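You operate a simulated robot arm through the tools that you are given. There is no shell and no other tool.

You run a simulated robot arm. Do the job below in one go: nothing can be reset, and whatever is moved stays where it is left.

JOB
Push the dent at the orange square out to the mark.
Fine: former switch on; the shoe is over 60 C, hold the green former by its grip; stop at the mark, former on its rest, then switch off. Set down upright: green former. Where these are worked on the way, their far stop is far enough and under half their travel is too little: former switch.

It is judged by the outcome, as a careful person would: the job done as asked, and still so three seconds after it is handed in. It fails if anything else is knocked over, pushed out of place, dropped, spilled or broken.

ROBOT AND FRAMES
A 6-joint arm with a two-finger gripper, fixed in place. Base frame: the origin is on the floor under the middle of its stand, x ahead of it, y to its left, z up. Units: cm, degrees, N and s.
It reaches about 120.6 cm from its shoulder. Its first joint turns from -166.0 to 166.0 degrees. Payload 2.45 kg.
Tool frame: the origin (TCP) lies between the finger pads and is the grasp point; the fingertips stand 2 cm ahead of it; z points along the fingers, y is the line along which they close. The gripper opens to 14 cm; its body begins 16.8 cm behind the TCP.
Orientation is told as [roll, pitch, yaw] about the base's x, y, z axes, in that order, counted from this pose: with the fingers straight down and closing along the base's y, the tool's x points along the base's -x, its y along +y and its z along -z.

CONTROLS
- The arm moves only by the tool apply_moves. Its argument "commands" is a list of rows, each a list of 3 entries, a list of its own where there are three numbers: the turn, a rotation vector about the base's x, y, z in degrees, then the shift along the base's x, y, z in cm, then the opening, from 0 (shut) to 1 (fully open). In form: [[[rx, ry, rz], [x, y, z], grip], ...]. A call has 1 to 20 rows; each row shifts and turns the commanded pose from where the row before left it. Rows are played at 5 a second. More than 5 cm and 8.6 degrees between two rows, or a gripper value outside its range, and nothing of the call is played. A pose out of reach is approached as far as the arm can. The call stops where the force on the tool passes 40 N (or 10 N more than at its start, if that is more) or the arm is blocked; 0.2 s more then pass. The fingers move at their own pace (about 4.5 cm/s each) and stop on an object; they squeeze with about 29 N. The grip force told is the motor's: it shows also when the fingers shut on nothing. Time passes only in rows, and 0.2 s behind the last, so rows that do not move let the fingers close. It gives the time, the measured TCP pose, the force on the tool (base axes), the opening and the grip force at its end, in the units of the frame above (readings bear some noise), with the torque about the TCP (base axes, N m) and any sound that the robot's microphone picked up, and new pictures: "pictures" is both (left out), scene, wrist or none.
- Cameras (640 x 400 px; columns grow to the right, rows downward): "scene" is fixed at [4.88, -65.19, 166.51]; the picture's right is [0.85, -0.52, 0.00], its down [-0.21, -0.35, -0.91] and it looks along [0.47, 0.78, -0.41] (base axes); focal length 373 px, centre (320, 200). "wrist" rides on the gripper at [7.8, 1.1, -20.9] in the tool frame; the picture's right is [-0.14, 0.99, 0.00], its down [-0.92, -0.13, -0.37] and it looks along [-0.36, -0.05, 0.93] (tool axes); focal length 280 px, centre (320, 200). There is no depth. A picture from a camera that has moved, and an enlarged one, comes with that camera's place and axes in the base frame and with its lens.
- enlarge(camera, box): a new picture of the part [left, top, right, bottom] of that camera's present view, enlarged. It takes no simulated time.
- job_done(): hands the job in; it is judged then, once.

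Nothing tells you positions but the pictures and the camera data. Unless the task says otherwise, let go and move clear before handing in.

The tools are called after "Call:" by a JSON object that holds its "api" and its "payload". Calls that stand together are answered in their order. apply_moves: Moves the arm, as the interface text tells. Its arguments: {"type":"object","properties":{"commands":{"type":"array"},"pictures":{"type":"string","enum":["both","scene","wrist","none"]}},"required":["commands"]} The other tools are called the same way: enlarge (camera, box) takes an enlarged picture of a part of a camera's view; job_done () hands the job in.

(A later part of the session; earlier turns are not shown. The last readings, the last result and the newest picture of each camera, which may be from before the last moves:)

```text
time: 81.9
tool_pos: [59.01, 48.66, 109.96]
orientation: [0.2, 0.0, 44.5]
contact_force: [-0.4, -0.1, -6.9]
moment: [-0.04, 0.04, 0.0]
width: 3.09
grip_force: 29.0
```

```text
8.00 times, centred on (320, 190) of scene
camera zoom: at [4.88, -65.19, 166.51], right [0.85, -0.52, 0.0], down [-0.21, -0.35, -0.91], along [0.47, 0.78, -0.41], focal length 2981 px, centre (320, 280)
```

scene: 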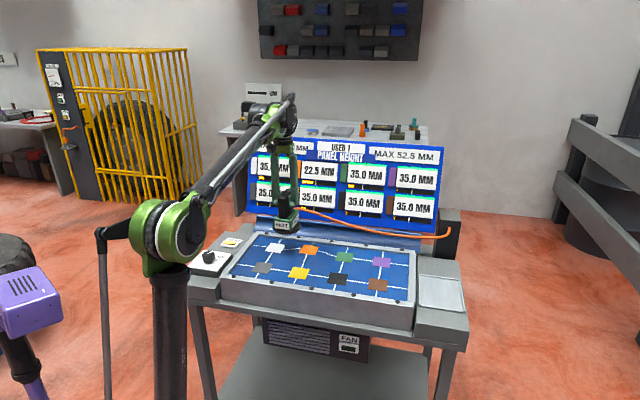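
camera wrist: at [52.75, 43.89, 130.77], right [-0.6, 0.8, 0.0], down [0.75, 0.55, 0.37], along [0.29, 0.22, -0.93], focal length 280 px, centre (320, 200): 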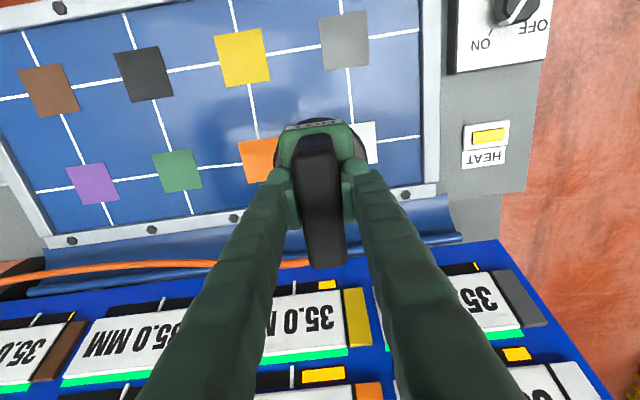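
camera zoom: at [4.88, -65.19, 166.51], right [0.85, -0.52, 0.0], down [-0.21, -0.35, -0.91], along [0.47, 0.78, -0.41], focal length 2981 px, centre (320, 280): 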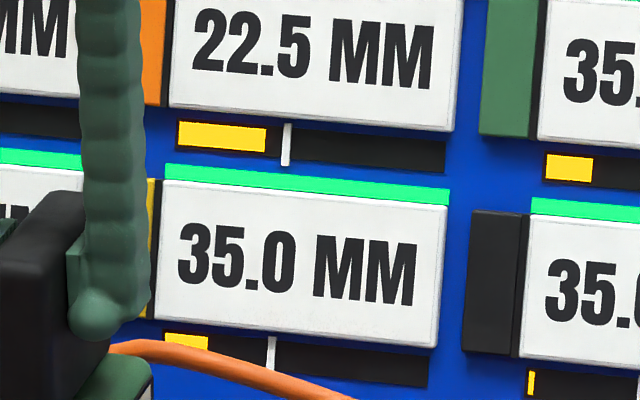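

The bars do not change at all with the former 6 cm above the panel. I'll raise it well away from the panel and wait longer, watching the bars and the FAN lamp, before I decide on the next press.

Call:
{"api": "apply_moves", "payload": {"commands": [[[0, 0, 0], [0, 0, 0.2], 0], [[0, 0, 0], [0, 0, 0.4], 0], [[0, 0, 0], [0, 0, 0.6], 0], [[0, 0, 0], [0, 0, 0.6], 0], [[0, 0, 0], [0, 0, 0.6], 0], [[0, 0, 0], [0, 0, 0.6], 0], [[0, 0, 0], [0, 0, 0.6], 0], [[0, 0, 0], [0, 0, 0.6], 0], [[0, 0, 0], [0, 0, 0.6], 0], [[0, 0, 0], [0, 0, 0.6], 0], [[0, 0, 0], [0, 0, 0.6], 0], [[0, 0, 0], [0, 0, 0.6], 0], [[0, 0, 0], [0, 0, 0.6], 0], [[0, 0, 0], [0, 0, 0.6], 0], [[0, 0, 0], [0, 0, 0.6], 0], [[0, 0, 0], [0, 0, 0.6], 0], [[0, 0, 0], [0, 0, 0.6], 0], [[0, 0, 0], [0, 0, 0.4], 0], [[0, 0, 0], [0, 0, 0.2], 0], [[0, 0, 0], [0, 0, 0], 0]], "pictures": "none"}}

Call:
{"api": "apply_moves", "payload": {"commands": [[[0, 0, 0], [0, 0, 0], 0], [[0, 0, 0], [0, 0, 0], 0], [[0, 0, 0], [0, 0, 0], 0], [[0, 0, 0], [0, 0, 0], 0], [[0, 0, 0], [0, 0, 0], 0], [[0, 0, 0], [0, 0, 0], 0], [[0, 0, 0], [0, 0, 0], 0], [[0, 0, 0], [0, 0, 0], 0], [[0, 0, 0], [0, 0, 0], 0], [[0, 0, 0], [0, 0, 0], 0], [[0, 0, 0], [0, 0, 0], 0], [[0, 0, 0], [0, 0, 0], 0], [[0, 0, 0], [0, 0, 0], 0], [[0, 0, 0], [0, 0, 0], 0], [[0, 0, 0], [0, 0, 0], 0], [[0, 0, 0], [0, 0, 0], 0], [[0, 0, 0], [0, 0, 0], 0], [[0, 0, 0], [0, 0, 0], 0], [[0, 0, 0], [0, 0, 0], 0], [[0, 0, 0], [0, 0, 0], 0]], "pictures": "both"}}

Call:
{"api": "enlarge", "payload": {"camera": "scene", "box": [295, 165, 345, 215]}}

Call:
{"api": "enlarge", "payload": {"camera": "scene", "box": [250, 130, 450, 240]}}

```text
time: 86.1
tool_pos: [58.95, 48.56, 120.09]
orientation: [0.2, -0.1, 44.6]
contact_force: [-0.1, 0.2, -6.8]
moment: [-0.05, 0.01, -0.02]
width: 3.11
grip_force: 28.7
```

```text
time: 90.3
tool_pos: [59.07, 48.67, 120.04]
orientation: [0.2, 0.0, 44.5]
contact_force: [-0.4, 0.0, -5.3]
moment: [-0.02, 0.03, -0.03]
width: 3.12
grip_force: 28.9
camera wrist: at [52.8, 43.87, 140.93], right [-0.6, 0.8, 0.0], down [0.75, 0.55, 0.37], along [0.29, 0.22, -0.93], focal length 280 px, centre (320, 200)
```

scene: 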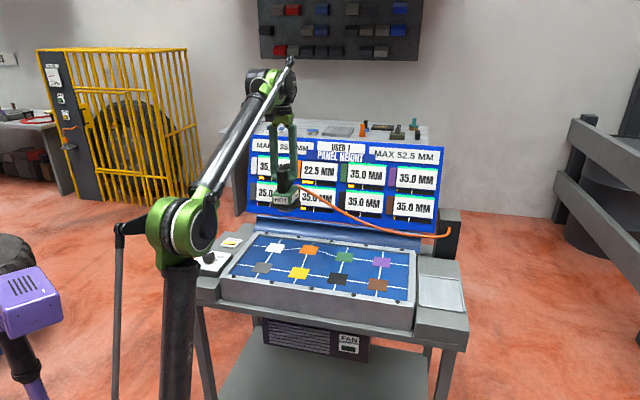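
wrist: 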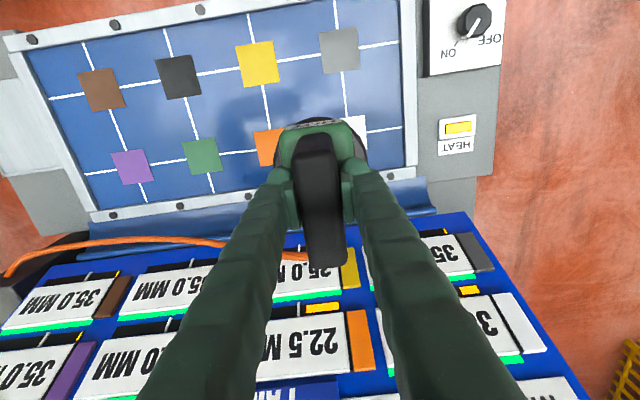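

```text
8.00 times, centred on (320, 190) of scene
camera zoom: at [4.88, -65.19, 166.51], right [0.85, -0.52, 0.0], down [-0.21, -0.35, -0.91], along [0.47, 0.78, -0.41], focal length 2981 px, centre (320, 280)
```

zoom: 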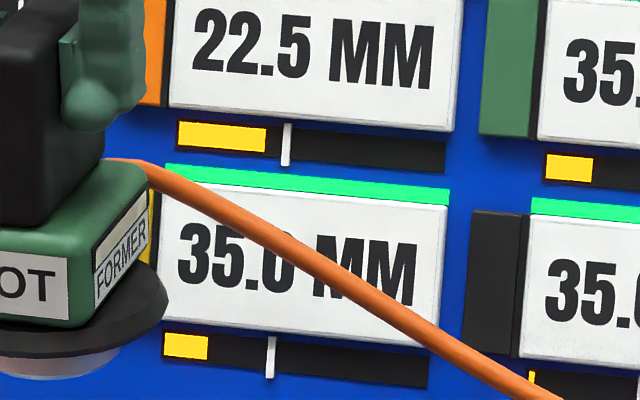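

```text
3.20 times, centred on (350, 185) of scene
camera zoom: at [4.88, -65.19, 166.51], right [0.85, -0.52, 0.0], down [-0.21, -0.35, -0.91], along [0.47, 0.78, -0.41], focal length 1192 px, centre (224, 248)
```

zoom: 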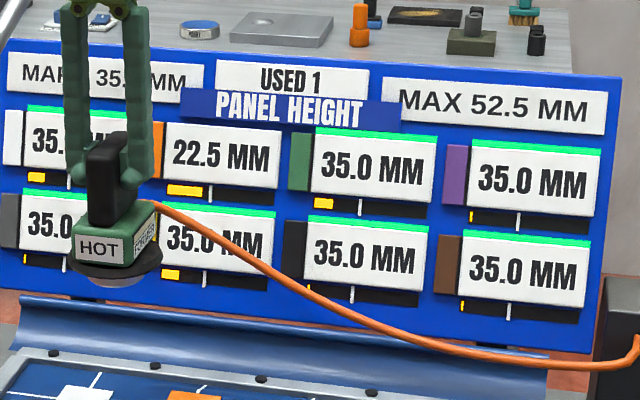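

Even after 25 s away, neither the bars nor the heights changed, so they only change with a press. A second press should keep the neighbours below their ticks, so I'll go back over orange along the same path and press once more, watching everything closely.

Call:
{"api": "apply_moves", "payload": {"commands": [[[0, 0, 0], [0.1, -0.1, -0.2], 0], [[0, 0, 0], [0.2, -0.2, -0.4], 0], [[0, 0, 0], [0.35, -0.35, -0.6], 0], [[0, 0, 0], [0.4, -0.4, -0.6], 0], [[0, 0, 0], [0.4, -0.4, -0.6], 0], [[0, 0, 0], [0.4, -0.4, -0.6], 0], [[0, 0, 0], [0.4, -0.4, -0.6], 0], [[0, 0, 0], [0.4, -0.4, -0.6], 0], [[0, 0, 0], [0.4, -0.4, -0.6], 0], [[0, 0, 0], [0.4, -0.4, -0.6], 0], [[0, 0, 0], [0.4, -0.4, -0.6], 0], [[0, 0, 0], [0.4, -0.4, -0.6], 0], [[0, 0, 0], [0.4, -0.4, -0.6], 0], [[0, 0, 0], [0.4, -0.4, -0.6], 0], [[0, 0, 0], [0.4, -0.4, -0.6], 0], [[0, 0, 0], [0.3, -0.3, -0.6], 0], [[0, 0, 0], [0.15, -0.15, -0.5], 0], [[0, 0, 0], [0.05, -0.05, -0.4], 0], [[0, 0, 0], [0, 0, -0.2], 0]], "pictures": "none"}}

Call:
{"api": "apply_moves", "payload": {"commands": [[[0, 0, 0], [0, 0, -0.2], 0], [[0, 0, 0], [0, 0, -0.4], 0], [[0, 0, 0], [0, 0, -0.5], 0], [[0, 0, 0], [0, 0, -0.5], 0], [[0, 0, 0], [0, 0, -0.5], 0], [[0, 0, 0], [0, 0, -0.5], 0], [[0, 0, 0], [0, 0, -0.5], 0], [[0, 0, 0], [0, 0, -0.5], 0], [[0, 0, 0], [0, 0, -0.5], 0], [[0, 0, 0], [0, 0, -0.5], 0], [[0, 0, 0], [0, 0, -0.3], 0], [[0, 0, 0], [0, 0, -0.2], 0]], "pictures": "both"}}

Call:
{"api": "enlarge", "payload": {"camera": "scene", "box": [270, 220, 350, 270]}}

```text
time: 94.3
tool_pos: [64.91, 42.51, 110.0]
orientation: [0.2, 0.0, 44.5]
contact_force: [-0.2, 0.0, -6.9]
moment: [-0.02, 0.03, 0.02]
width: 3.11
grip_force: 28.6
```

```text
time: 96.9
tool_pos: [65.04, 42.7, 104.89]
orientation: [0.3, 0.0, 44.5]
contact_force: [0.4, 0.5, -6.1]
moment: [-0.01, 0.05, 0.01]
width: 3.12
grip_force: 28.9
camera wrist: at [58.74, 37.88, 125.8], right [-0.6, 0.8, 0.0], down [0.75, 0.55, 0.37], along [0.29, 0.22, -0.93], focal length 280 px, centre (320, 200)
```

scene: 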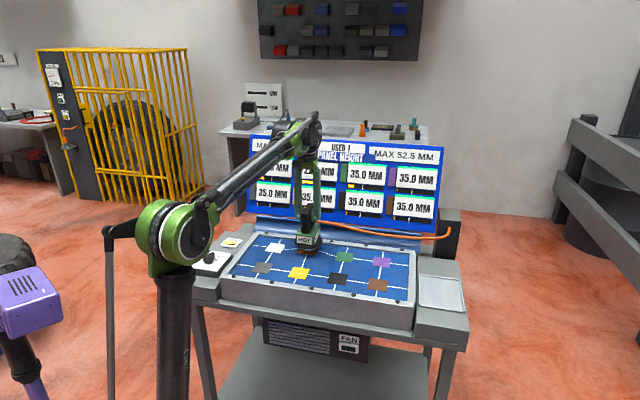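
wrist: 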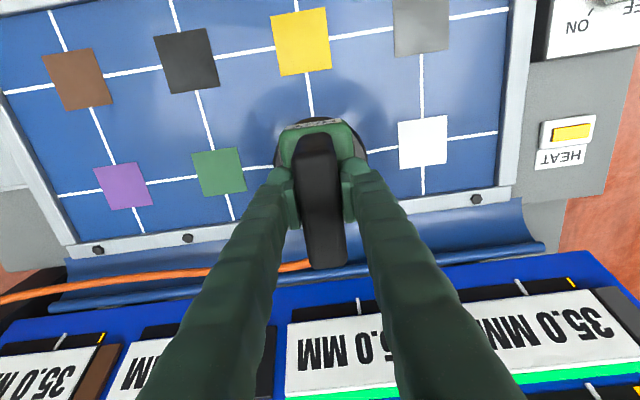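

```text
8.00 times, centred on (310, 245) of scene
camera zoom: at [4.88, -65.19, 166.51], right [0.85, -0.52, 0.0], down [-0.21, -0.35, -0.91], along [0.47, 0.78, -0.41], focal length 2981 px, centre (400, -160)
```

zoom: 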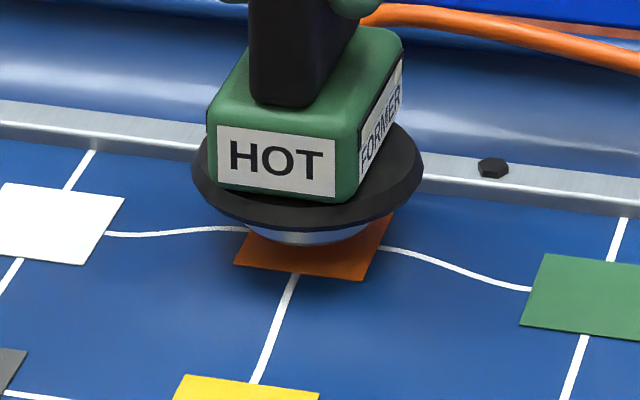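

The shoe is back over orange, about 1.5 cm above contact. I'll come down to just above it.

Call:
{"api": "apply_moves", "payload": {"commands": [[[0, 0, 0], [0, 0, -0.3], 0], [[0, 0, 0], [0, 0, -0.3], 0], [[0, 0, 0], [0, 0, -0.3], 0], [[0, 0, 0], [0, 0, -0.2], 0], [[0, 0, 0], [0, 0, -0.1], 0]], "pictures": "none"}}

Call:
{"api": "apply_moves", "payload": {"commands": [[[0, 0, 0], [0, 0, -0.1], 0], [[0, 0, 0], [0, 0, -0.1], 0]], "pictures": "none"}}

```text
time: 98.1
tool_pos: [65.05, 42.64, 103.71]
orientation: [0.1, 0.1, 44.5]
contact_force: [0.8, -0.5, -7.3]
moment: [-0.05, 0.05, -0.03]
width: 3.09
grip_force: 29.1
```

```text
time: 98.7
tool_pos: [64.97, 42.59, 103.53]
orientation: [0.3, 0.0, 44.5]
contact_force: [0.7, -0.2, -5.6]
moment: [-0.01, 0.07, 0.0]
width: 3.1
grip_force: 28.8
```

Call:
{"api": "apply_moves", "payload": {"commands": [[[0, 0, 0], [0, 0, -0.1], 0], [[0, 0, 0], [0, 0, -0.1], 0]], "pictures": "none"}}

Call:
{"api": "apply_moves", "payload": {"commands": [[[0, 0, 0], [0, 0, -0.1], 0]], "pictures": "scene"}}

Call:
{"api": "enlarge", "payload": {"camera": "scene", "box": [290, 140, 370, 195]}}

```text
time: 99.3
tool_pos: [64.98, 42.59, 103.34]
orientation: [0.2, 0.0, 44.5]
contact_force: [1.6, -0.5, 12.5]
moment: [0.45, -0.56, -0.02]
width: 3.08
grip_force: 29.1
```

```text
time: 99.7
tool_pos: [65.0, 42.5, 103.31]
orientation: [0.2, 0.0, 44.4]
contact_force: [-1.0, -1.1, 22.9]
moment: [0.47, -0.55, -0.02]
width: 3.1
grip_force: 28.8
```

scene: 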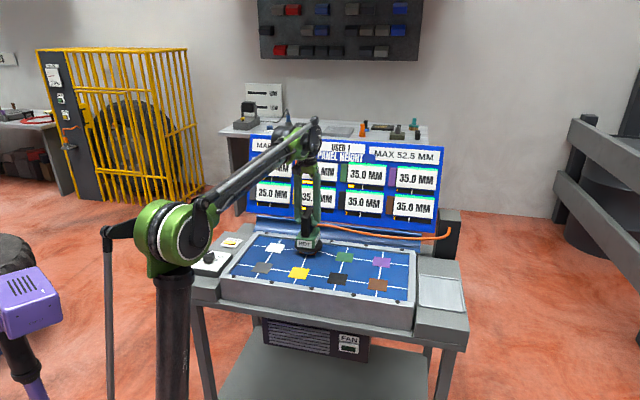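

```text
7.27 times, centred on (330, 168) of scene
camera zoom: at [4.88, -65.19, 166.51], right [0.85, -0.52, 0.0], down [-0.21, -0.35, -0.91], along [0.47, 0.78, -0.41], focal length 2710 px, centre (247, 436)
```

zoom: 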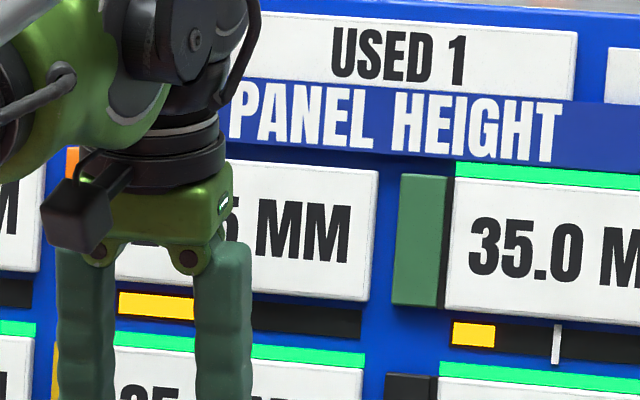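

About 29 N is now on the square, and nothing has moved yet. I'll hold in short steps and watch.

Call:
{"api": "apply_moves", "payload": {"commands": [[[0, 0, 0], [0, 0, 0], 0]], "pictures": "scene"}}

Call:
{"api": "enlarge", "payload": {"camera": "scene", "box": [290, 140, 370, 195]}}

Call:
{"api": "enlarge", "payload": {"camera": "scene", "box": [270, 220, 350, 270]}}

```text
time: 100.1
tool_pos: [64.95, 42.61, 103.19]
orientation: [0.1, 0.0, 44.4]
contact_force: [0.1, -0.8, -6.1]
moment: [-0.04, 0.05, 0.01]
width: 3.08
grip_force: 28.9
```

scene: 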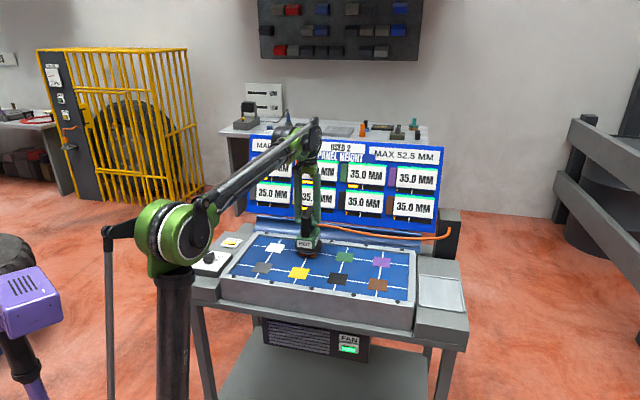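

```text
7.27 times, centred on (330, 168) of scene
camera zoom: at [4.88, -65.19, 166.51], right [0.85, -0.52, 0.0], down [-0.21, -0.35, -0.91], along [0.47, 0.78, -0.41], focal length 2710 px, centre (247, 436)
```

zoom: 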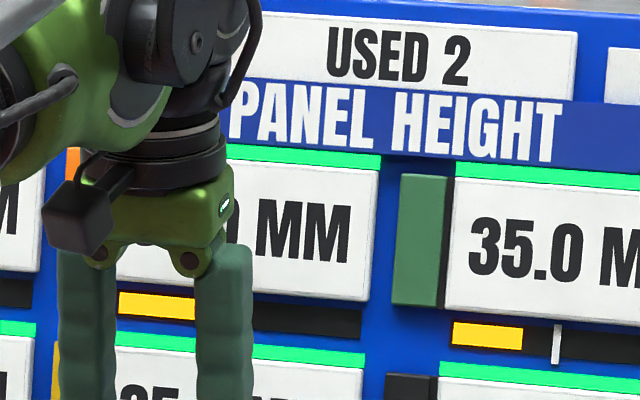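

```text
8.00 times, centred on (310, 245) of scene
camera zoom: at [4.88, -65.19, 166.51], right [0.85, -0.52, 0.0], down [-0.21, -0.35, -0.91], along [0.47, 0.78, -0.41], focal length 2981 px, centre (400, -160)
```

zoom: 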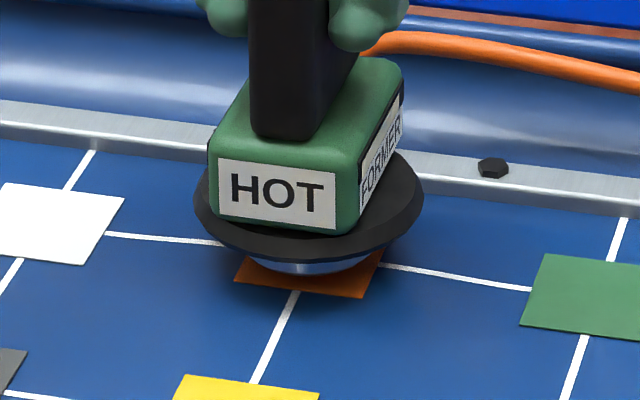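

The second press brought it home: the orange strip turned green, the readout ends in 0, and the lines around the square are straight. The shoe no longer bears on the panel, so I'll lift straight up and read the display.

Call:
{"api": "apply_moves", "payload": {"commands": [[[0, 0, 0], [0, 0, 0.2], 0], [[0, 0, 0], [0, 0, 0.3], 0], [[0, 0, 0], [0, 0, 0.5], 0], [[0, 0, 0], [0, 0, 0.5], 0], [[0, 0, 0], [0, 0, 0.5], 0], [[0, 0, 0], [0, 0, 0.5], 0], [[0, 0, 0], [0, 0, 0.5], 0], [[0, 0, 0], [0, 0, 0.5], 0], [[0, 0, 0], [0, 0, 0.6], 0], [[0, 0, 0], [0, 0, 0.6], 0], [[0, 0, 0], [0, 0, 0.6], 0], [[0, 0, 0], [0, 0, 0.6], 0], [[0, 0, 0], [0, 0, 0.6], 0], [[0, 0, 0], [0, 0, 0.6], 0], [[0, 0, 0], [0, 0, 0.6], 0], [[0, 0, 0], [0, 0, 0.6], 0], [[0, 0, 0], [0, 0, 0.6], 0], [[0, 0, 0], [0, 0, 0.5], 0], [[0, 0, 0], [0, 0, 0.3], 0], [[0, 0, 0], [0, 0, 0.2], 0]], "pictures": "both"}}

Call:
{"api": "enlarge", "payload": {"camera": "scene", "box": [250, 130, 450, 240]}}

Call:
{"api": "enlarge", "payload": {"camera": "scene", "box": [240, 220, 420, 310]}}

```text
time: 104.3
tool_pos: [65.02, 42.62, 113.27]
orientation: [0.2, 0.0, 44.4]
contact_force: [0.2, 0.8, -7.1]
moment: [0.0, 0.04, 0.0]
width: 3.1
grip_force: 29.2
camera wrist: at [58.75, 37.92, 134.06], right [-0.6, 0.8, 0.0], down [0.75, 0.55, 0.37], along [0.29, 0.22, -0.93], focal length 280 px, centre (320, 200)
```

scene: 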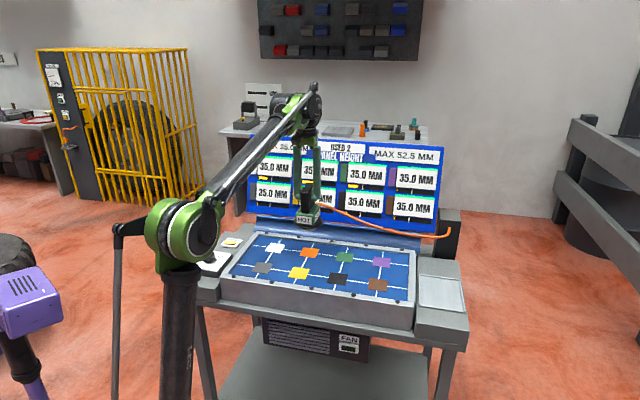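
wrist: 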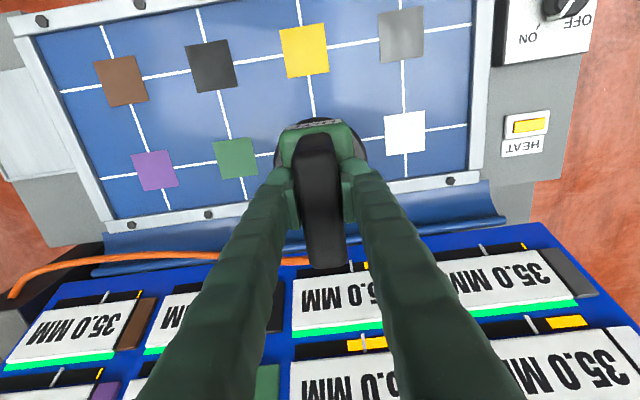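

```text
3.20 times, centred on (350, 185) of scene
camera zoom: at [4.88, -65.19, 166.51], right [0.85, -0.52, 0.0], down [-0.21, -0.35, -0.91], along [0.47, 0.78, -0.41], focal length 1192 px, centre (224, 248)
```

zoom: 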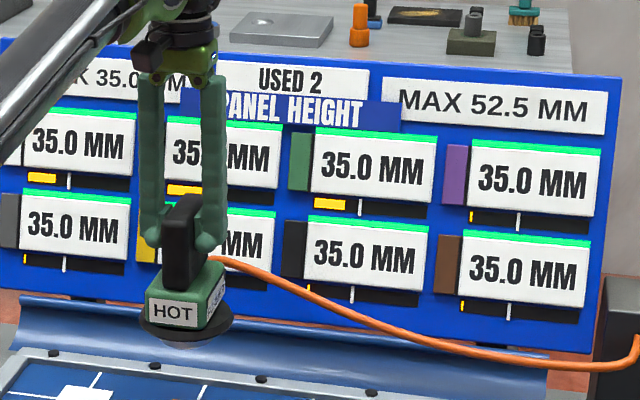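

```text
3.56 times, centred on (330, 265) of scene
camera zoom: at [4.88, -65.19, 166.51], right [0.85, -0.52, 0.0], down [-0.21, -0.35, -0.91], along [0.47, 0.78, -0.41], focal length 1325 px, centre (284, -31)
```

zoom: 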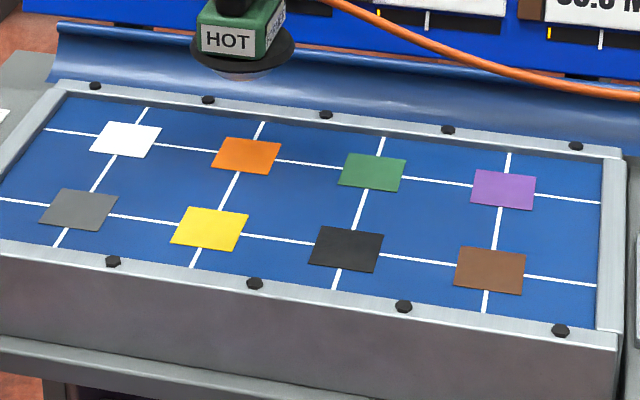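

The orange readout shows 35.0 with a green strip, and all other squares still read 35.0. I'll now carry the former back to its rest along the same path, slowly and high above the panel.

Call:
{"api": "apply_moves", "payload": {"commands": [[[0, 0, 0], [0.165, -0.25, 0.2], 0], [[0, 0, 0], [0.33, -0.5, 0.3], 0], [[0, 0, 0], [0.494, -0.75, 0.4], 0], [[0, 0, 0], [0.549, -0.835, 0.4], 0], [[0, 0, 0], [0.549, -0.835, 0.4], 0], [[0, 0, 0], [0.549, -0.835, 0.4], 0], [[0, 0, 0], [0.549, -0.835, 0.4], 0], [[0, 0, 0], [0.549, -0.835, 0.4], 0], [[0, 0, 0], [0.549, -0.835, 0.4], 0], [[0, 0, 0], [0.549, -0.835, 0.4], 0], [[0, 0, 0], [0.549, -0.835, 0.4], 0], [[0, 0, 0], [0.549, -0.835, 0.4], 0], [[0, 0, 0], [0.549, -0.835, 0.4], 0], [[0, 0, 0], [0.549, -0.835, 0.4], 0], [[0, 0, 0], [0.549, -0.835, 0.4], 0], [[0, 0, 0], [0.549, -0.835, 0.2], 0], [[0, 0, 0], [0.549, -0.835, 0], 0], [[0, 0, 0], [0.494, -0.75, 0], 0], [[0, 0, 0], [0.33, -0.5, 0], 0], [[0, 0, 0], [0.165, -0.25, 0], 0]], "pictures": "scene"}}

Call:
{"api": "enlarge", "payload": {"camera": "scene", "box": [250, 130, 450, 240]}}

Call:
{"api": "apply_moves", "payload": {"commands": [[[0, 0, 0], [0.165, -0.25, 0], 0], [[0, 0, 0], [0.33, -0.5, 0], 0], [[0, 0, 0], [0.494, -0.75, 0], 0], [[0, 0, 0], [0.549, -0.835, 0], 0], [[0, 0, 0], [0.549, -0.835, 0], 0], [[0, 0, 0], [0.549, -0.835, 0], 0], [[0, 0, 0], [0.549, -0.835, 0], 0], [[0, 0, 0], [0.549, -0.835, 0], 0], [[0, 0, 0], [0.549, -0.835, 0], 0], [[0, 0, 0], [0.549, -0.835, 0], 0], [[0, 0, 0], [0.549, -0.835, 0], 0], [[0, 0, 0], [0.549, -0.835, 0], 0], [[0, 0, 0], [0.549, -0.835, 0], 0], [[0, 0, 0], [0.549, -0.835, 0], 0], [[0, 0, 0], [0.494, -0.75, 0], 0], [[0, 0, 0], [0.33, -0.5, 0], 0], [[0, 0, 0], [0.165, -0.25, 0], 0]], "pictures": "both"}}

```text
time: 108.5
tool_pos: [74.64, 28.1, 119.03]
orientation: [0.3, 0.1, 44.4]
contact_force: [-0.2, -0.2, -6.1]
moment: [-0.08, 0.02, 0.01]
width: 3.08
grip_force: 28.7
```

scene: 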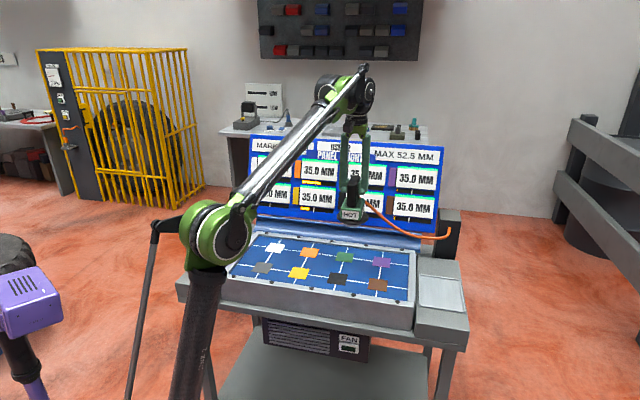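

```text
3.20 times, centred on (350, 185) of scene
camera zoom: at [4.88, -65.19, 166.51], right [0.85, -0.52, 0.0], down [-0.21, -0.35, -0.91], along [0.47, 0.78, -0.41], focal length 1192 px, centre (224, 248)
```

zoom: 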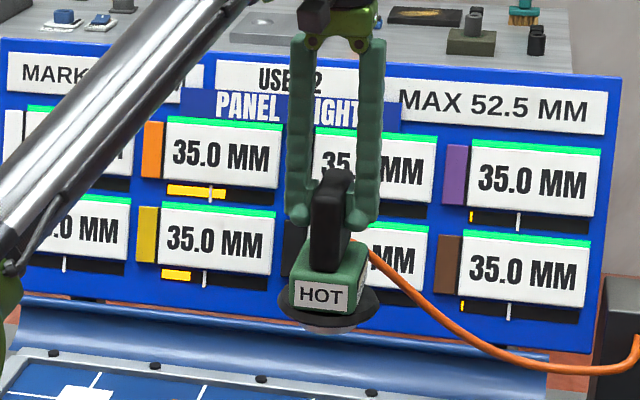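

```text
time: 112.1
tool_pos: [82.79, 15.72, 119.01]
orientation: [0.2, 0.0, 44.5]
contact_force: [0.1, 0.1, -7.2]
moment: [-0.07, 0.02, 0.0]
width: 3.12
grip_force: 29.4
camera wrist: at [76.47, 11.06, 139.94], right [-0.6, 0.8, 0.0], down [0.75, 0.55, 0.37], along [0.29, 0.22, -0.93], focal length 280 px, centre (320, 200)
```

scene: 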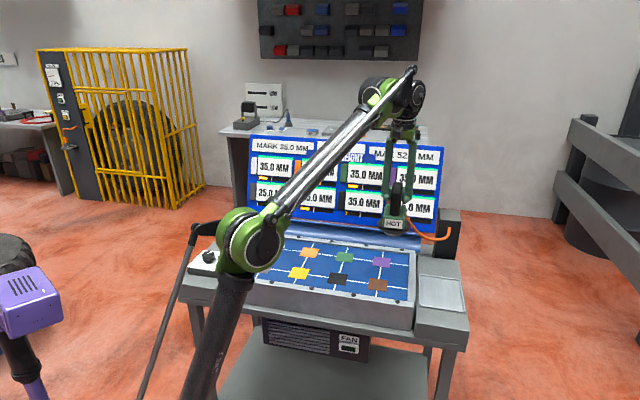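
wrist: 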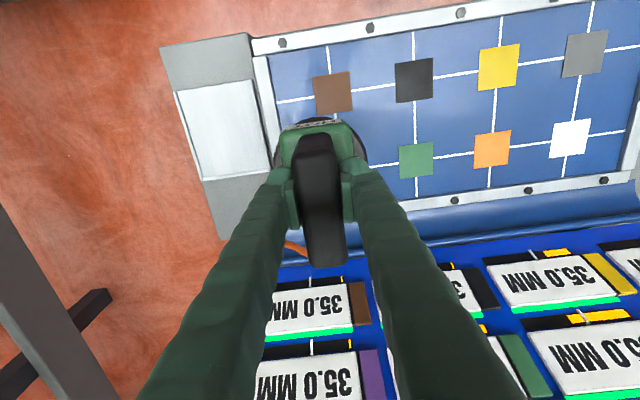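

Orange reads a clear 35.0 with its strip green, and everything else still shows 35.0. I'll carry the former on to above its rest, coming down gently to z = 112.5.

Call:
{"api": "apply_moves", "payload": {"commands": [[[0, 0, 0], [0.171, -0.252, -0.1], 0], [[0, 0, 0], [0.342, -0.504, -0.2], 0], [[0, 0, 0], [0.513, -0.756, -0.3], 0], [[0, 0, 0], [0.5705, -0.8398, -0.4], 0], [[0, 0, 0], [0.5705, -0.8398, -0.4], 0], [[0, 0, 0], [0.5705, -0.8398, -0.4], 0], [[0, 0, 0], [0.5705, -0.8398, -0.4], 0], [[0, 0, 0], [0.5705, -0.8398, -0.4], 0], [[0, 0, 0], [0.5705, -0.8398, -0.4], 0], [[0, 0, 0], [0.5705, -0.8398, -0.4], 0], [[0, 0, 0], [0.5705, -0.8398, -0.4], 0], [[0, 0, 0], [0.5705, -0.8398, -0.4], 0], [[0, 0, 0], [0.5705, -0.8398, -0.4], 0], [[0, 0, 0], [0.5705, -0.8398, -0.4], 0], [[0, 0, 0], [0.5705, -0.8398, -0.4], 0], [[0, 0, 0], [0.5705, -0.8398, -0.4], 0], [[0, 0, 0], [0.5705, -0.8398, -0.4], 0], [[0, 0, 0], [0.513, -0.756, -0.2], 0], [[0, 0, 0], [0.342, -0.504, -0.1], 0], [[0, 0, 0], [0.171, -0.252, 0], 0]], "pictures": "both"}}

Call:
{"api": "enlarge", "payload": {"camera": "scene", "box": [400, 190, 490, 310]}}

Call:
{"api": "enlarge", "payload": {"camera": "scene", "box": [250, 130, 450, 240]}}

```text
time: 116.3
tool_pos: [92.7, 1.07, 112.54]
orientation: [0.3, 0.0, 44.4]
contact_force: [-1.1, -0.4, -6.7]
moment: [0.01, 0.0, -0.01]
width: 3.08
grip_force: 29.3
camera wrist: at [86.49, -3.67, 133.4], right [-0.6, 0.8, 0.0], down [0.75, 0.55, 0.37], along [0.29, 0.22, -0.93], focal length 280 px, centre (320, 200)
```

scene: 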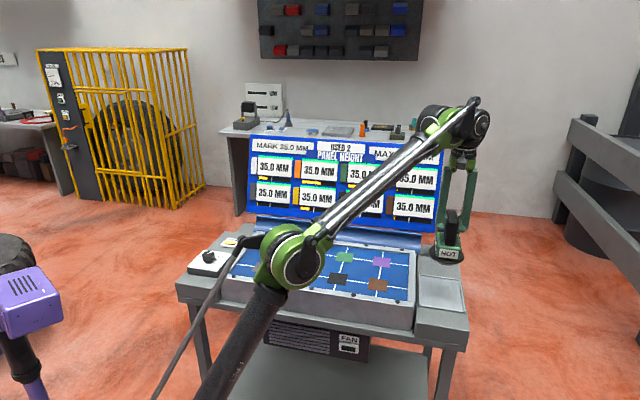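
wrist: 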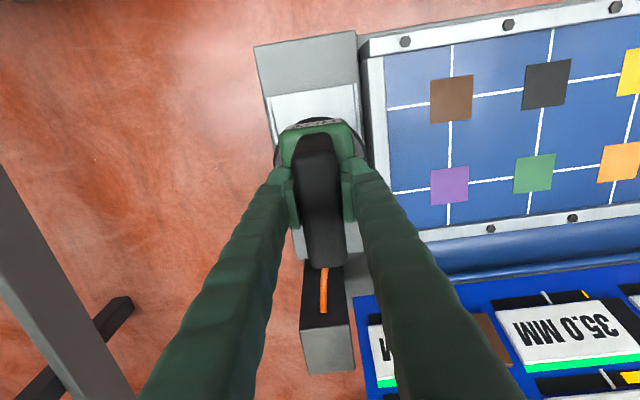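

```text
3.33 times, centred on (445, 250) of scene
camera zoom: at [4.88, -65.19, 166.51], right [0.85, -0.52, 0.0], down [-0.21, -0.35, -0.91], along [0.47, 0.78, -0.41], focal length 1242 px, centre (-97, 33)
```

zoom: 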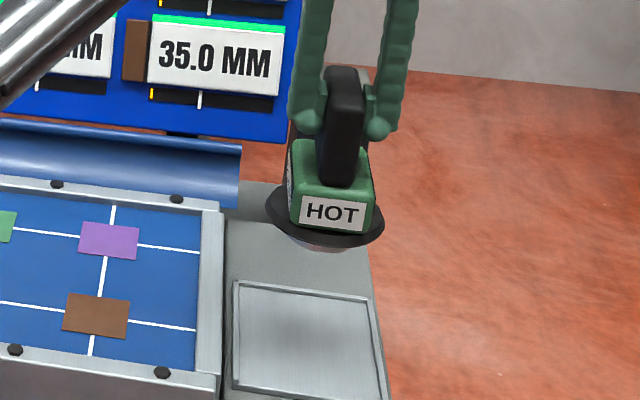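

```text
3.20 times, centred on (350, 185) of scene
camera zoom: at [4.88, -65.19, 166.51], right [0.85, -0.52, 0.0], down [-0.21, -0.35, -0.91], along [0.47, 0.78, -0.41], focal length 1192 px, centre (224, 248)
```

zoom: 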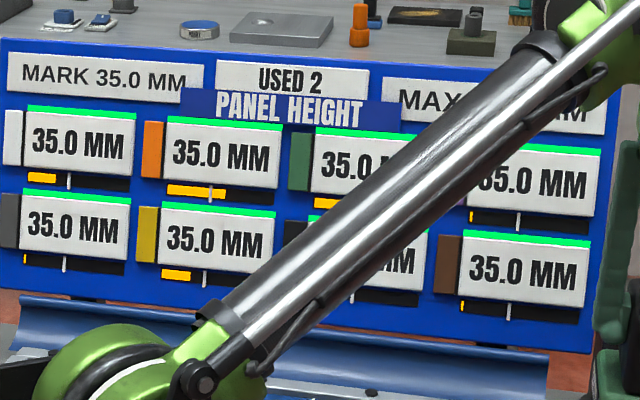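

The former is back right above its rest at the same spot it was lifted from. I'll lower it slowly, leaving the last few centimetres for small steps.

Call:
{"api": "apply_moves", "payload": {"commands": [[[0, 0, 0], [0, 0, -0.2], 0], [[0, 0, 0], [0, 0, -0.3], 0], [[0, 0, 0], [0, 0, -0.5], 0], [[0, 0, 0], [0, 0, -0.6], 0], [[0, 0, 0], [0, 0, -0.6], 0], [[0, 0, 0], [0, 0, -0.6], 0], [[0, 0, 0], [0, 0, -0.6], 0], [[0, 0, 0], [0, 0, -0.6], 0], [[0, 0, 0], [0, 0, -0.6], 0], [[0, 0, 0], [0, 0, -0.6], 0], [[0, 0, 0], [0, 0, -0.6], 0], [[0, 0, 0], [0, 0, -0.6], 0], [[0, 0, 0], [0, 0, -0.6], 0], [[0, 0, 0], [0, 0, -0.6], 0], [[0, 0, 0], [0, 0, -0.6], 0], [[0, 0, 0], [0, 0, -0.6], 0], [[0, 0, 0], [0, 0, -0.6], 0], [[0, 0, 0], [0, 0, -0.5], 0], [[0, 0, 0], [0, 0, -0.3], 0], [[0, 0, 0], [0, 0, -0.2], 0]], "pictures": "both"}}

Call:
{"api": "enlarge", "payload": {"camera": "scene", "box": [400, 190, 490, 310]}}

```text
time: 120.5
tool_pos: [92.82, 1.06, 102.16]
orientation: [0.3, 0.0, 44.4]
contact_force: [0.8, 0.2, -7.2]
moment: [-0.01, 0.03, 0.03]
width: 3.09
grip_force: 28.6
camera wrist: at [86.46, -3.68, 122.97], right [-0.6, 0.8, 0.0], down [0.75, 0.55, 0.37], along [0.29, 0.22, -0.93], focal length 280 px, centre (320, 200)
```

scene: 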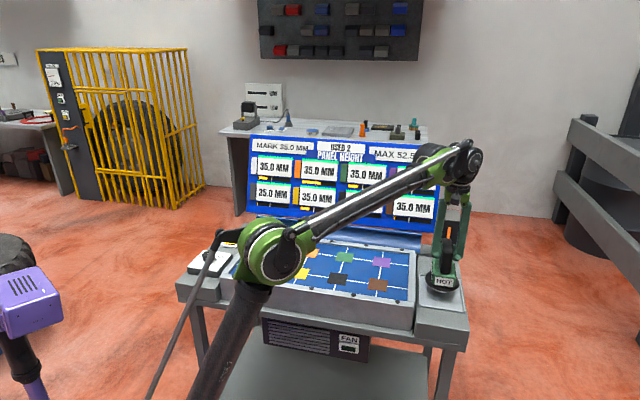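
wrist: 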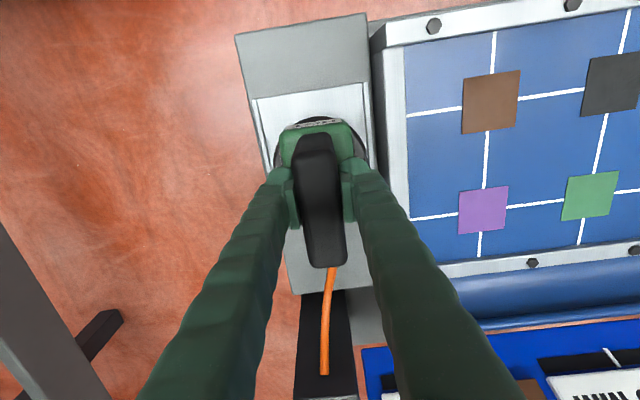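

```text
3.33 times, centred on (445, 250) of scene
camera zoom: at [4.88, -65.19, 166.51], right [0.85, -0.52, 0.0], down [-0.21, -0.35, -0.91], along [0.47, 0.78, -0.41], focal length 1242 px, centre (-97, 33)
```

zoom: 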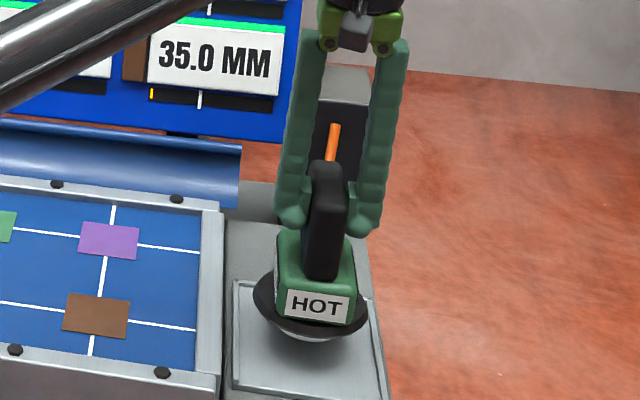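

The former is upright about 2.3 cm above the rest. I'll lower it the rest of the way in small steps, watching for its weight to come off.

Call:
{"api": "apply_moves", "payload": {"commands": [[[0, 0, 0], [0, 0, -0.2], 0], [[0, 0, 0], [0, 0, -0.3], 0], [[0, 0, 0], [0, 0, -0.3], 0], [[0, 0, 0], [0, 0, -0.3], 0], [[0, 0, 0], [0, 0, -0.3], 0], [[0, 0, 0], [0, 0, -0.2], 0], [[0, 0, 0], [0, 0, -0.1], 0], [[0, 0, 0], [0, 0, -0.1], 0]], "pictures": "none"}}

Call:
{"api": "apply_moves", "payload": {"commands": [[[0, 0, 0], [0, 0, -0.1], 0], [[0, 0, 0], [0, 0, -0.1], 0]], "pictures": "scene"}}

Call:
{"api": "enlarge", "payload": {"camera": "scene", "box": [400, 190, 490, 310]}}

```text
time: 122.3
tool_pos: [92.68, 1.17, 100.21]
orientation: [0.2, 0.0, 44.5]
contact_force: [0.2, 0.0, -6.3]
moment: [-0.02, 0.02, 0.0]
width: 3.1
grip_force: 29.1
```

```text
time: 122.9
tool_pos: [92.76, 1.04, 100.17]
orientation: [0.3, 0.0, 44.6]
contact_force: [0.6, -0.2, -5.8]
moment: [-0.05, 0.04, 0.01]
width: 3.07
grip_force: 29.0
```

scene: 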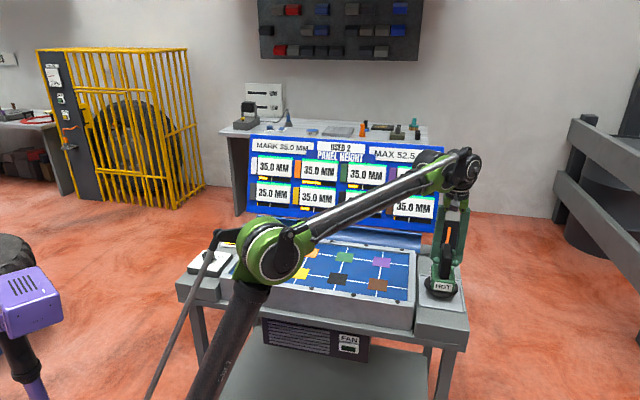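

```text
3.33 times, centred on (445, 250) of scene
camera zoom: at [4.88, -65.19, 166.51], right [0.85, -0.52, 0.0], down [-0.21, -0.35, -0.91], along [0.47, 0.78, -0.41], focal length 1242 px, centre (-97, 33)
```

zoom: 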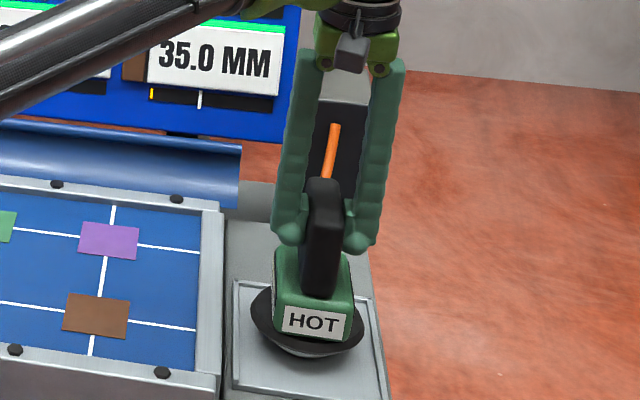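

It is about 4 mm above the rest now. I'll continue in 1 mm steps until contact.

Call:
{"api": "apply_moves", "payload": {"commands": [[[0, 0, 0], [0, 0, -0.1], 0], [[0, 0, 0], [0, 0, -0.1], 0]], "pictures": "none"}}

Call:
{"api": "apply_moves", "payload": {"commands": [[[0, 0, 0], [0, 0, -0.1], 0], [[0, 0, 0], [0, 0, 0], 0]], "pictures": "none"}}

```text
time: 123.5
tool_pos: [92.78, 1.14, 100.03]
orientation: [0.2, 0.0, 44.5]
contact_force: [0.8, 0.6, 1.4]
moment: [0.22, -0.29, -0.05]
width: 3.11
grip_force: 29.0
```

```text
time: 124.1
tool_pos: [92.49, 1.01, 99.84]
orientation: [0.2, 0.0, 44.5]
contact_force: [0.8, -1.0, 18.7]
moment: [0.49, -0.45, 0.02]
width: 3.09
grip_force: 28.8
```

The shoe is on its rest with a bit too much push. I'll ease off 1.5 mm, check that it stands upright, and then open.

Call:
{"api": "apply_moves", "payload": {"commands": [[[0, 0, 0], [0, 0, 0.1], 0], [[0, 0, 0], [0, 0, 0], 0], [[0, 0, 0], [0, 0, 0], 0]], "pictures": "both"}}

Call:
{"api": "enlarge", "payload": {"camera": "scene", "box": [400, 190, 490, 310]}}

Call:
{"api": "enlarge", "payload": {"camera": "wrist", "box": [230, 90, 410, 290]}}

```text
time: 124.9
tool_pos: [92.77, 1.04, 99.93]
orientation: [0.2, 0.0, 44.4]
contact_force: [-1.6, -0.8, -0.3]
moment: [-0.08, 0.1, -0.01]
width: 3.12
grip_force: 28.6
camera wrist: at [86.47, -3.67, 120.79], right [-0.6, 0.8, 0.0], down [0.75, 0.55, 0.37], along [0.29, 0.22, -0.93], focal length 280 px, centre (320, 200)
```

scene: 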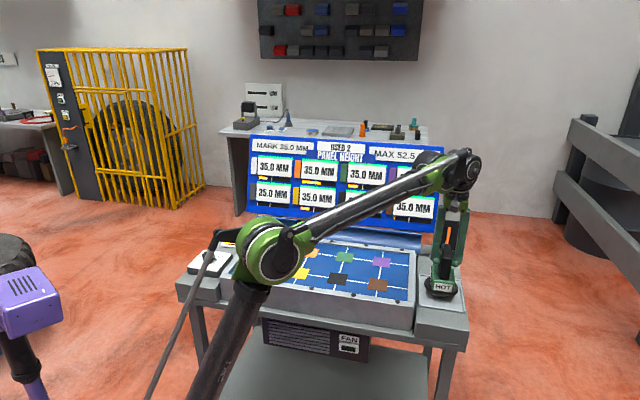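
wrist: 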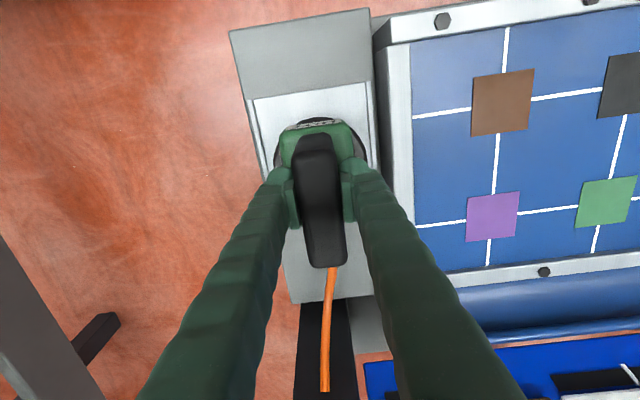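

```text
3.33 times, centred on (445, 250) of scene
camera zoom: at [4.88, -65.19, 166.51], right [0.85, -0.52, 0.0], down [-0.21, -0.35, -0.91], along [0.47, 0.78, -0.41], focal length 1242 px, centre (-97, 33)
```

zoom: 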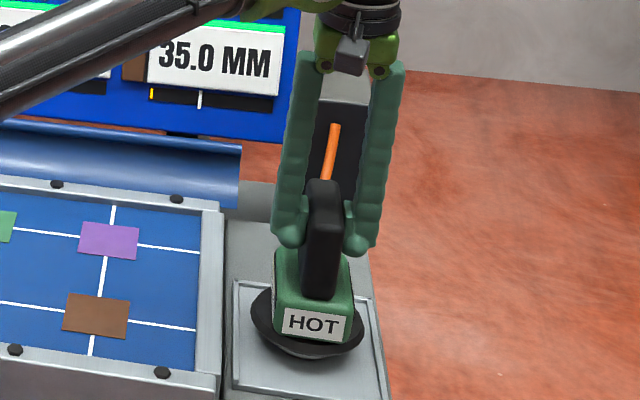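

```text
2.00 times, centred on (320, 190) of wrist
camera zoom: at [86.47, -3.67, 120.79], right [-0.6, 0.8, 0.0], down [0.75, 0.55, 0.37], along [0.29, 0.22, -0.93], focal length 561 px, centre (320, 220)
```

zoom: 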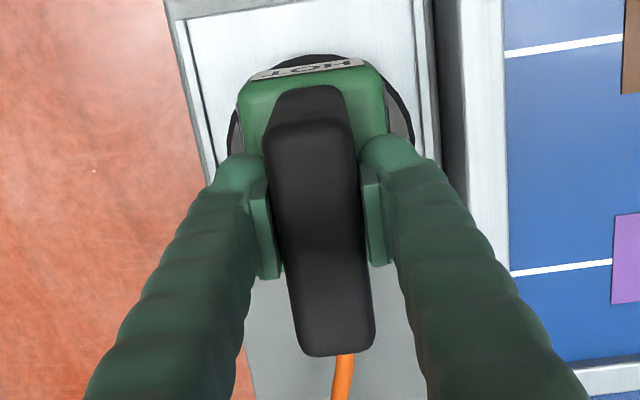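

The former stands upright on its rest in its original place, with no load on the tool. I'll open the fingers and rise clear of the grip.

Call:
{"api": "apply_moves", "payload": {"commands": [[[0, 0, 0], [0, 0, 0], 0.3], [[0, 0, 0], [0, 0, 0], 0.45], [[0, 0, 0], [0, 0, 0], 0.6], [[0, 0, 0], [0, 0, 0], 0.6], [[0, 0, 0], [0, 0, 0], 0.6], [[0, 0, 0], [0, 0, 0], 0.6]], "pictures": "both"}}

Call:
{"api": "enlarge", "payload": {"camera": "wrist", "box": [230, 90, 410, 290]}}

```text
time: 126.3
tool_pos: [92.69, 1.03, 99.87]
orientation: [0.2, 0.0, 44.6]
contact_force: [-0.6, -0.4, -0.5]
moment: [0.0, 0.0, -0.03]
width: 8.4
grip_force: 0.0
camera wrist: at [86.47, -3.66, 120.8], right [-0.6, 0.8, 0.0], down [0.75, 0.55, 0.37], along [0.29, 0.22, -0.93], focal length 280 px, centre (320, 200)
```

scene: 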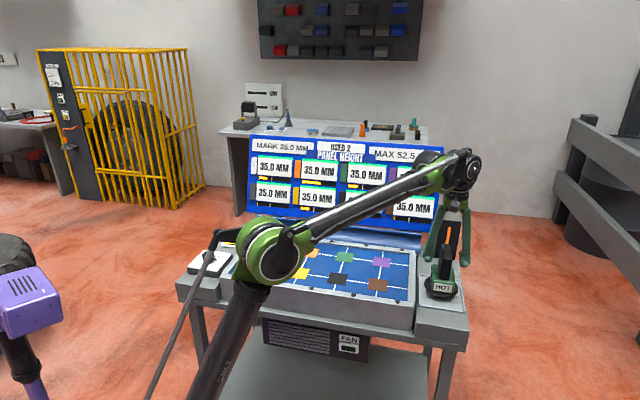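
wrist: 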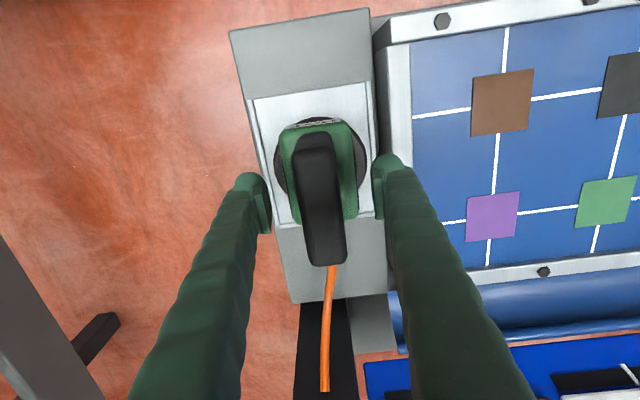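

```text
2.00 times, centred on (320, 190) of wrist
camera zoom: at [86.47, -3.66, 120.8], right [-0.6, 0.8, 0.0], down [0.75, 0.55, 0.37], along [0.29, 0.22, -0.93], focal length 561 px, centre (320, 220)
```

zoom: 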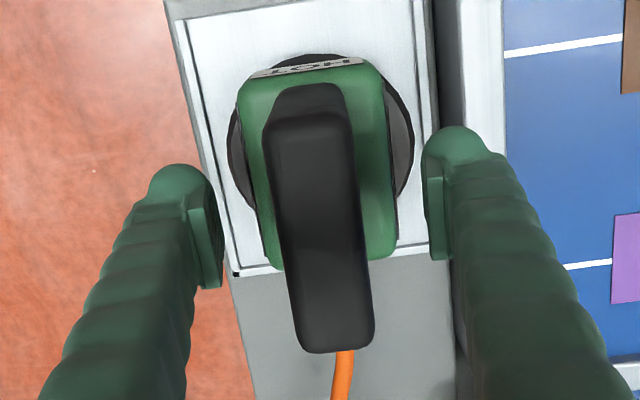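

The fingers are well clear on both sides and the former hasn't moved. I'll rise straight up, then travel back to the switch while turning the gripper to yaw -90°.

Call:
{"api": "apply_moves", "payload": {"commands": [[[0, 0, 0], [0, 0, 1], 0.6], [[0, 0, 0], [0, 0, 2], 0.6], [[0, 0, 0], [0, 0, 3], 0.6], [[0, 0, 0], [0, 0, 3], 0.6], [[0, 0, 0], [0, 0, 3], 0.6], [[0, 0, 0], [0, 0, 2], 0.6], [[0, 0, 0], [0, 0, 0], 0.6]], "pictures": "both"}}

Call:
{"api": "enlarge", "payload": {"camera": "scene", "box": [400, 190, 490, 310]}}

```text
time: 127.9
tool_pos: [92.86, 1.29, 113.89]
orientation: [0.3, 0.1, 44.5]
contact_force: [-0.1, 0.0, 0.6]
moment: [-0.01, 0.02, 0.04]
width: 8.39
grip_force: 0.1
camera wrist: at [86.5, -3.57, 134.8], right [-0.6, 0.8, 0.0], down [0.75, 0.55, 0.37], along [0.29, 0.22, -0.93], focal length 280 px, centre (320, 200)
```

scene: 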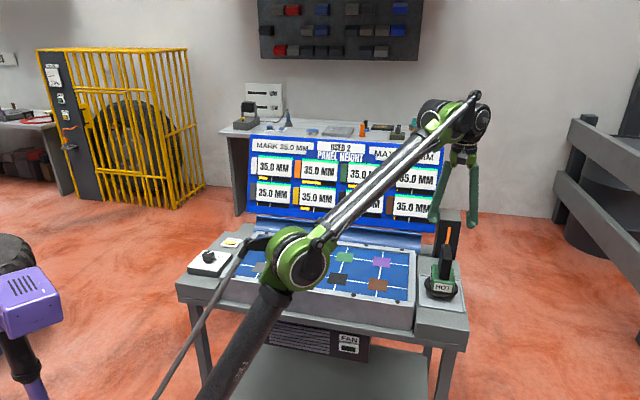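
wrist: 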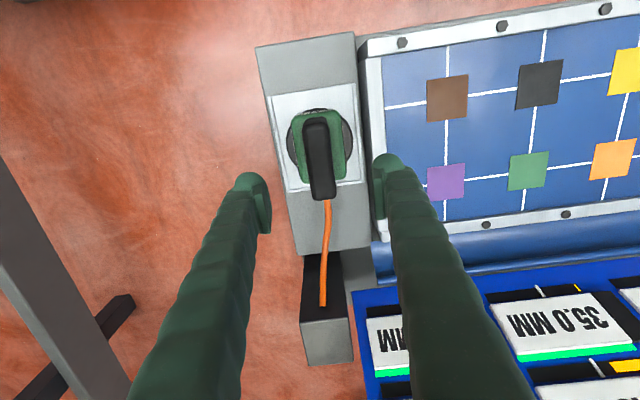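

```text
3.33 times, centred on (445, 250) of scene
camera zoom: at [4.88, -65.19, 166.51], right [0.85, -0.52, 0.0], down [-0.21, -0.35, -0.91], along [0.47, 0.78, -0.41], focal length 1242 px, centre (-97, 33)
```

zoom: 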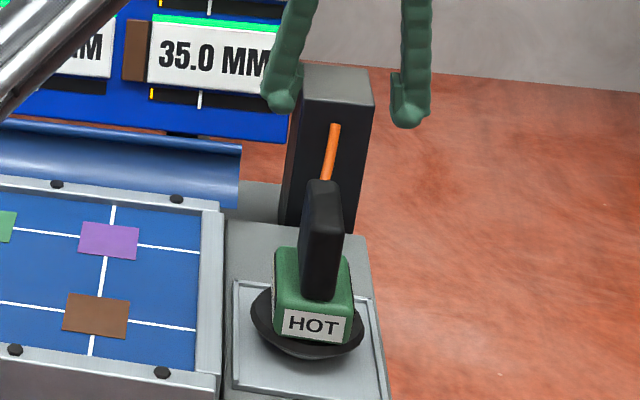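

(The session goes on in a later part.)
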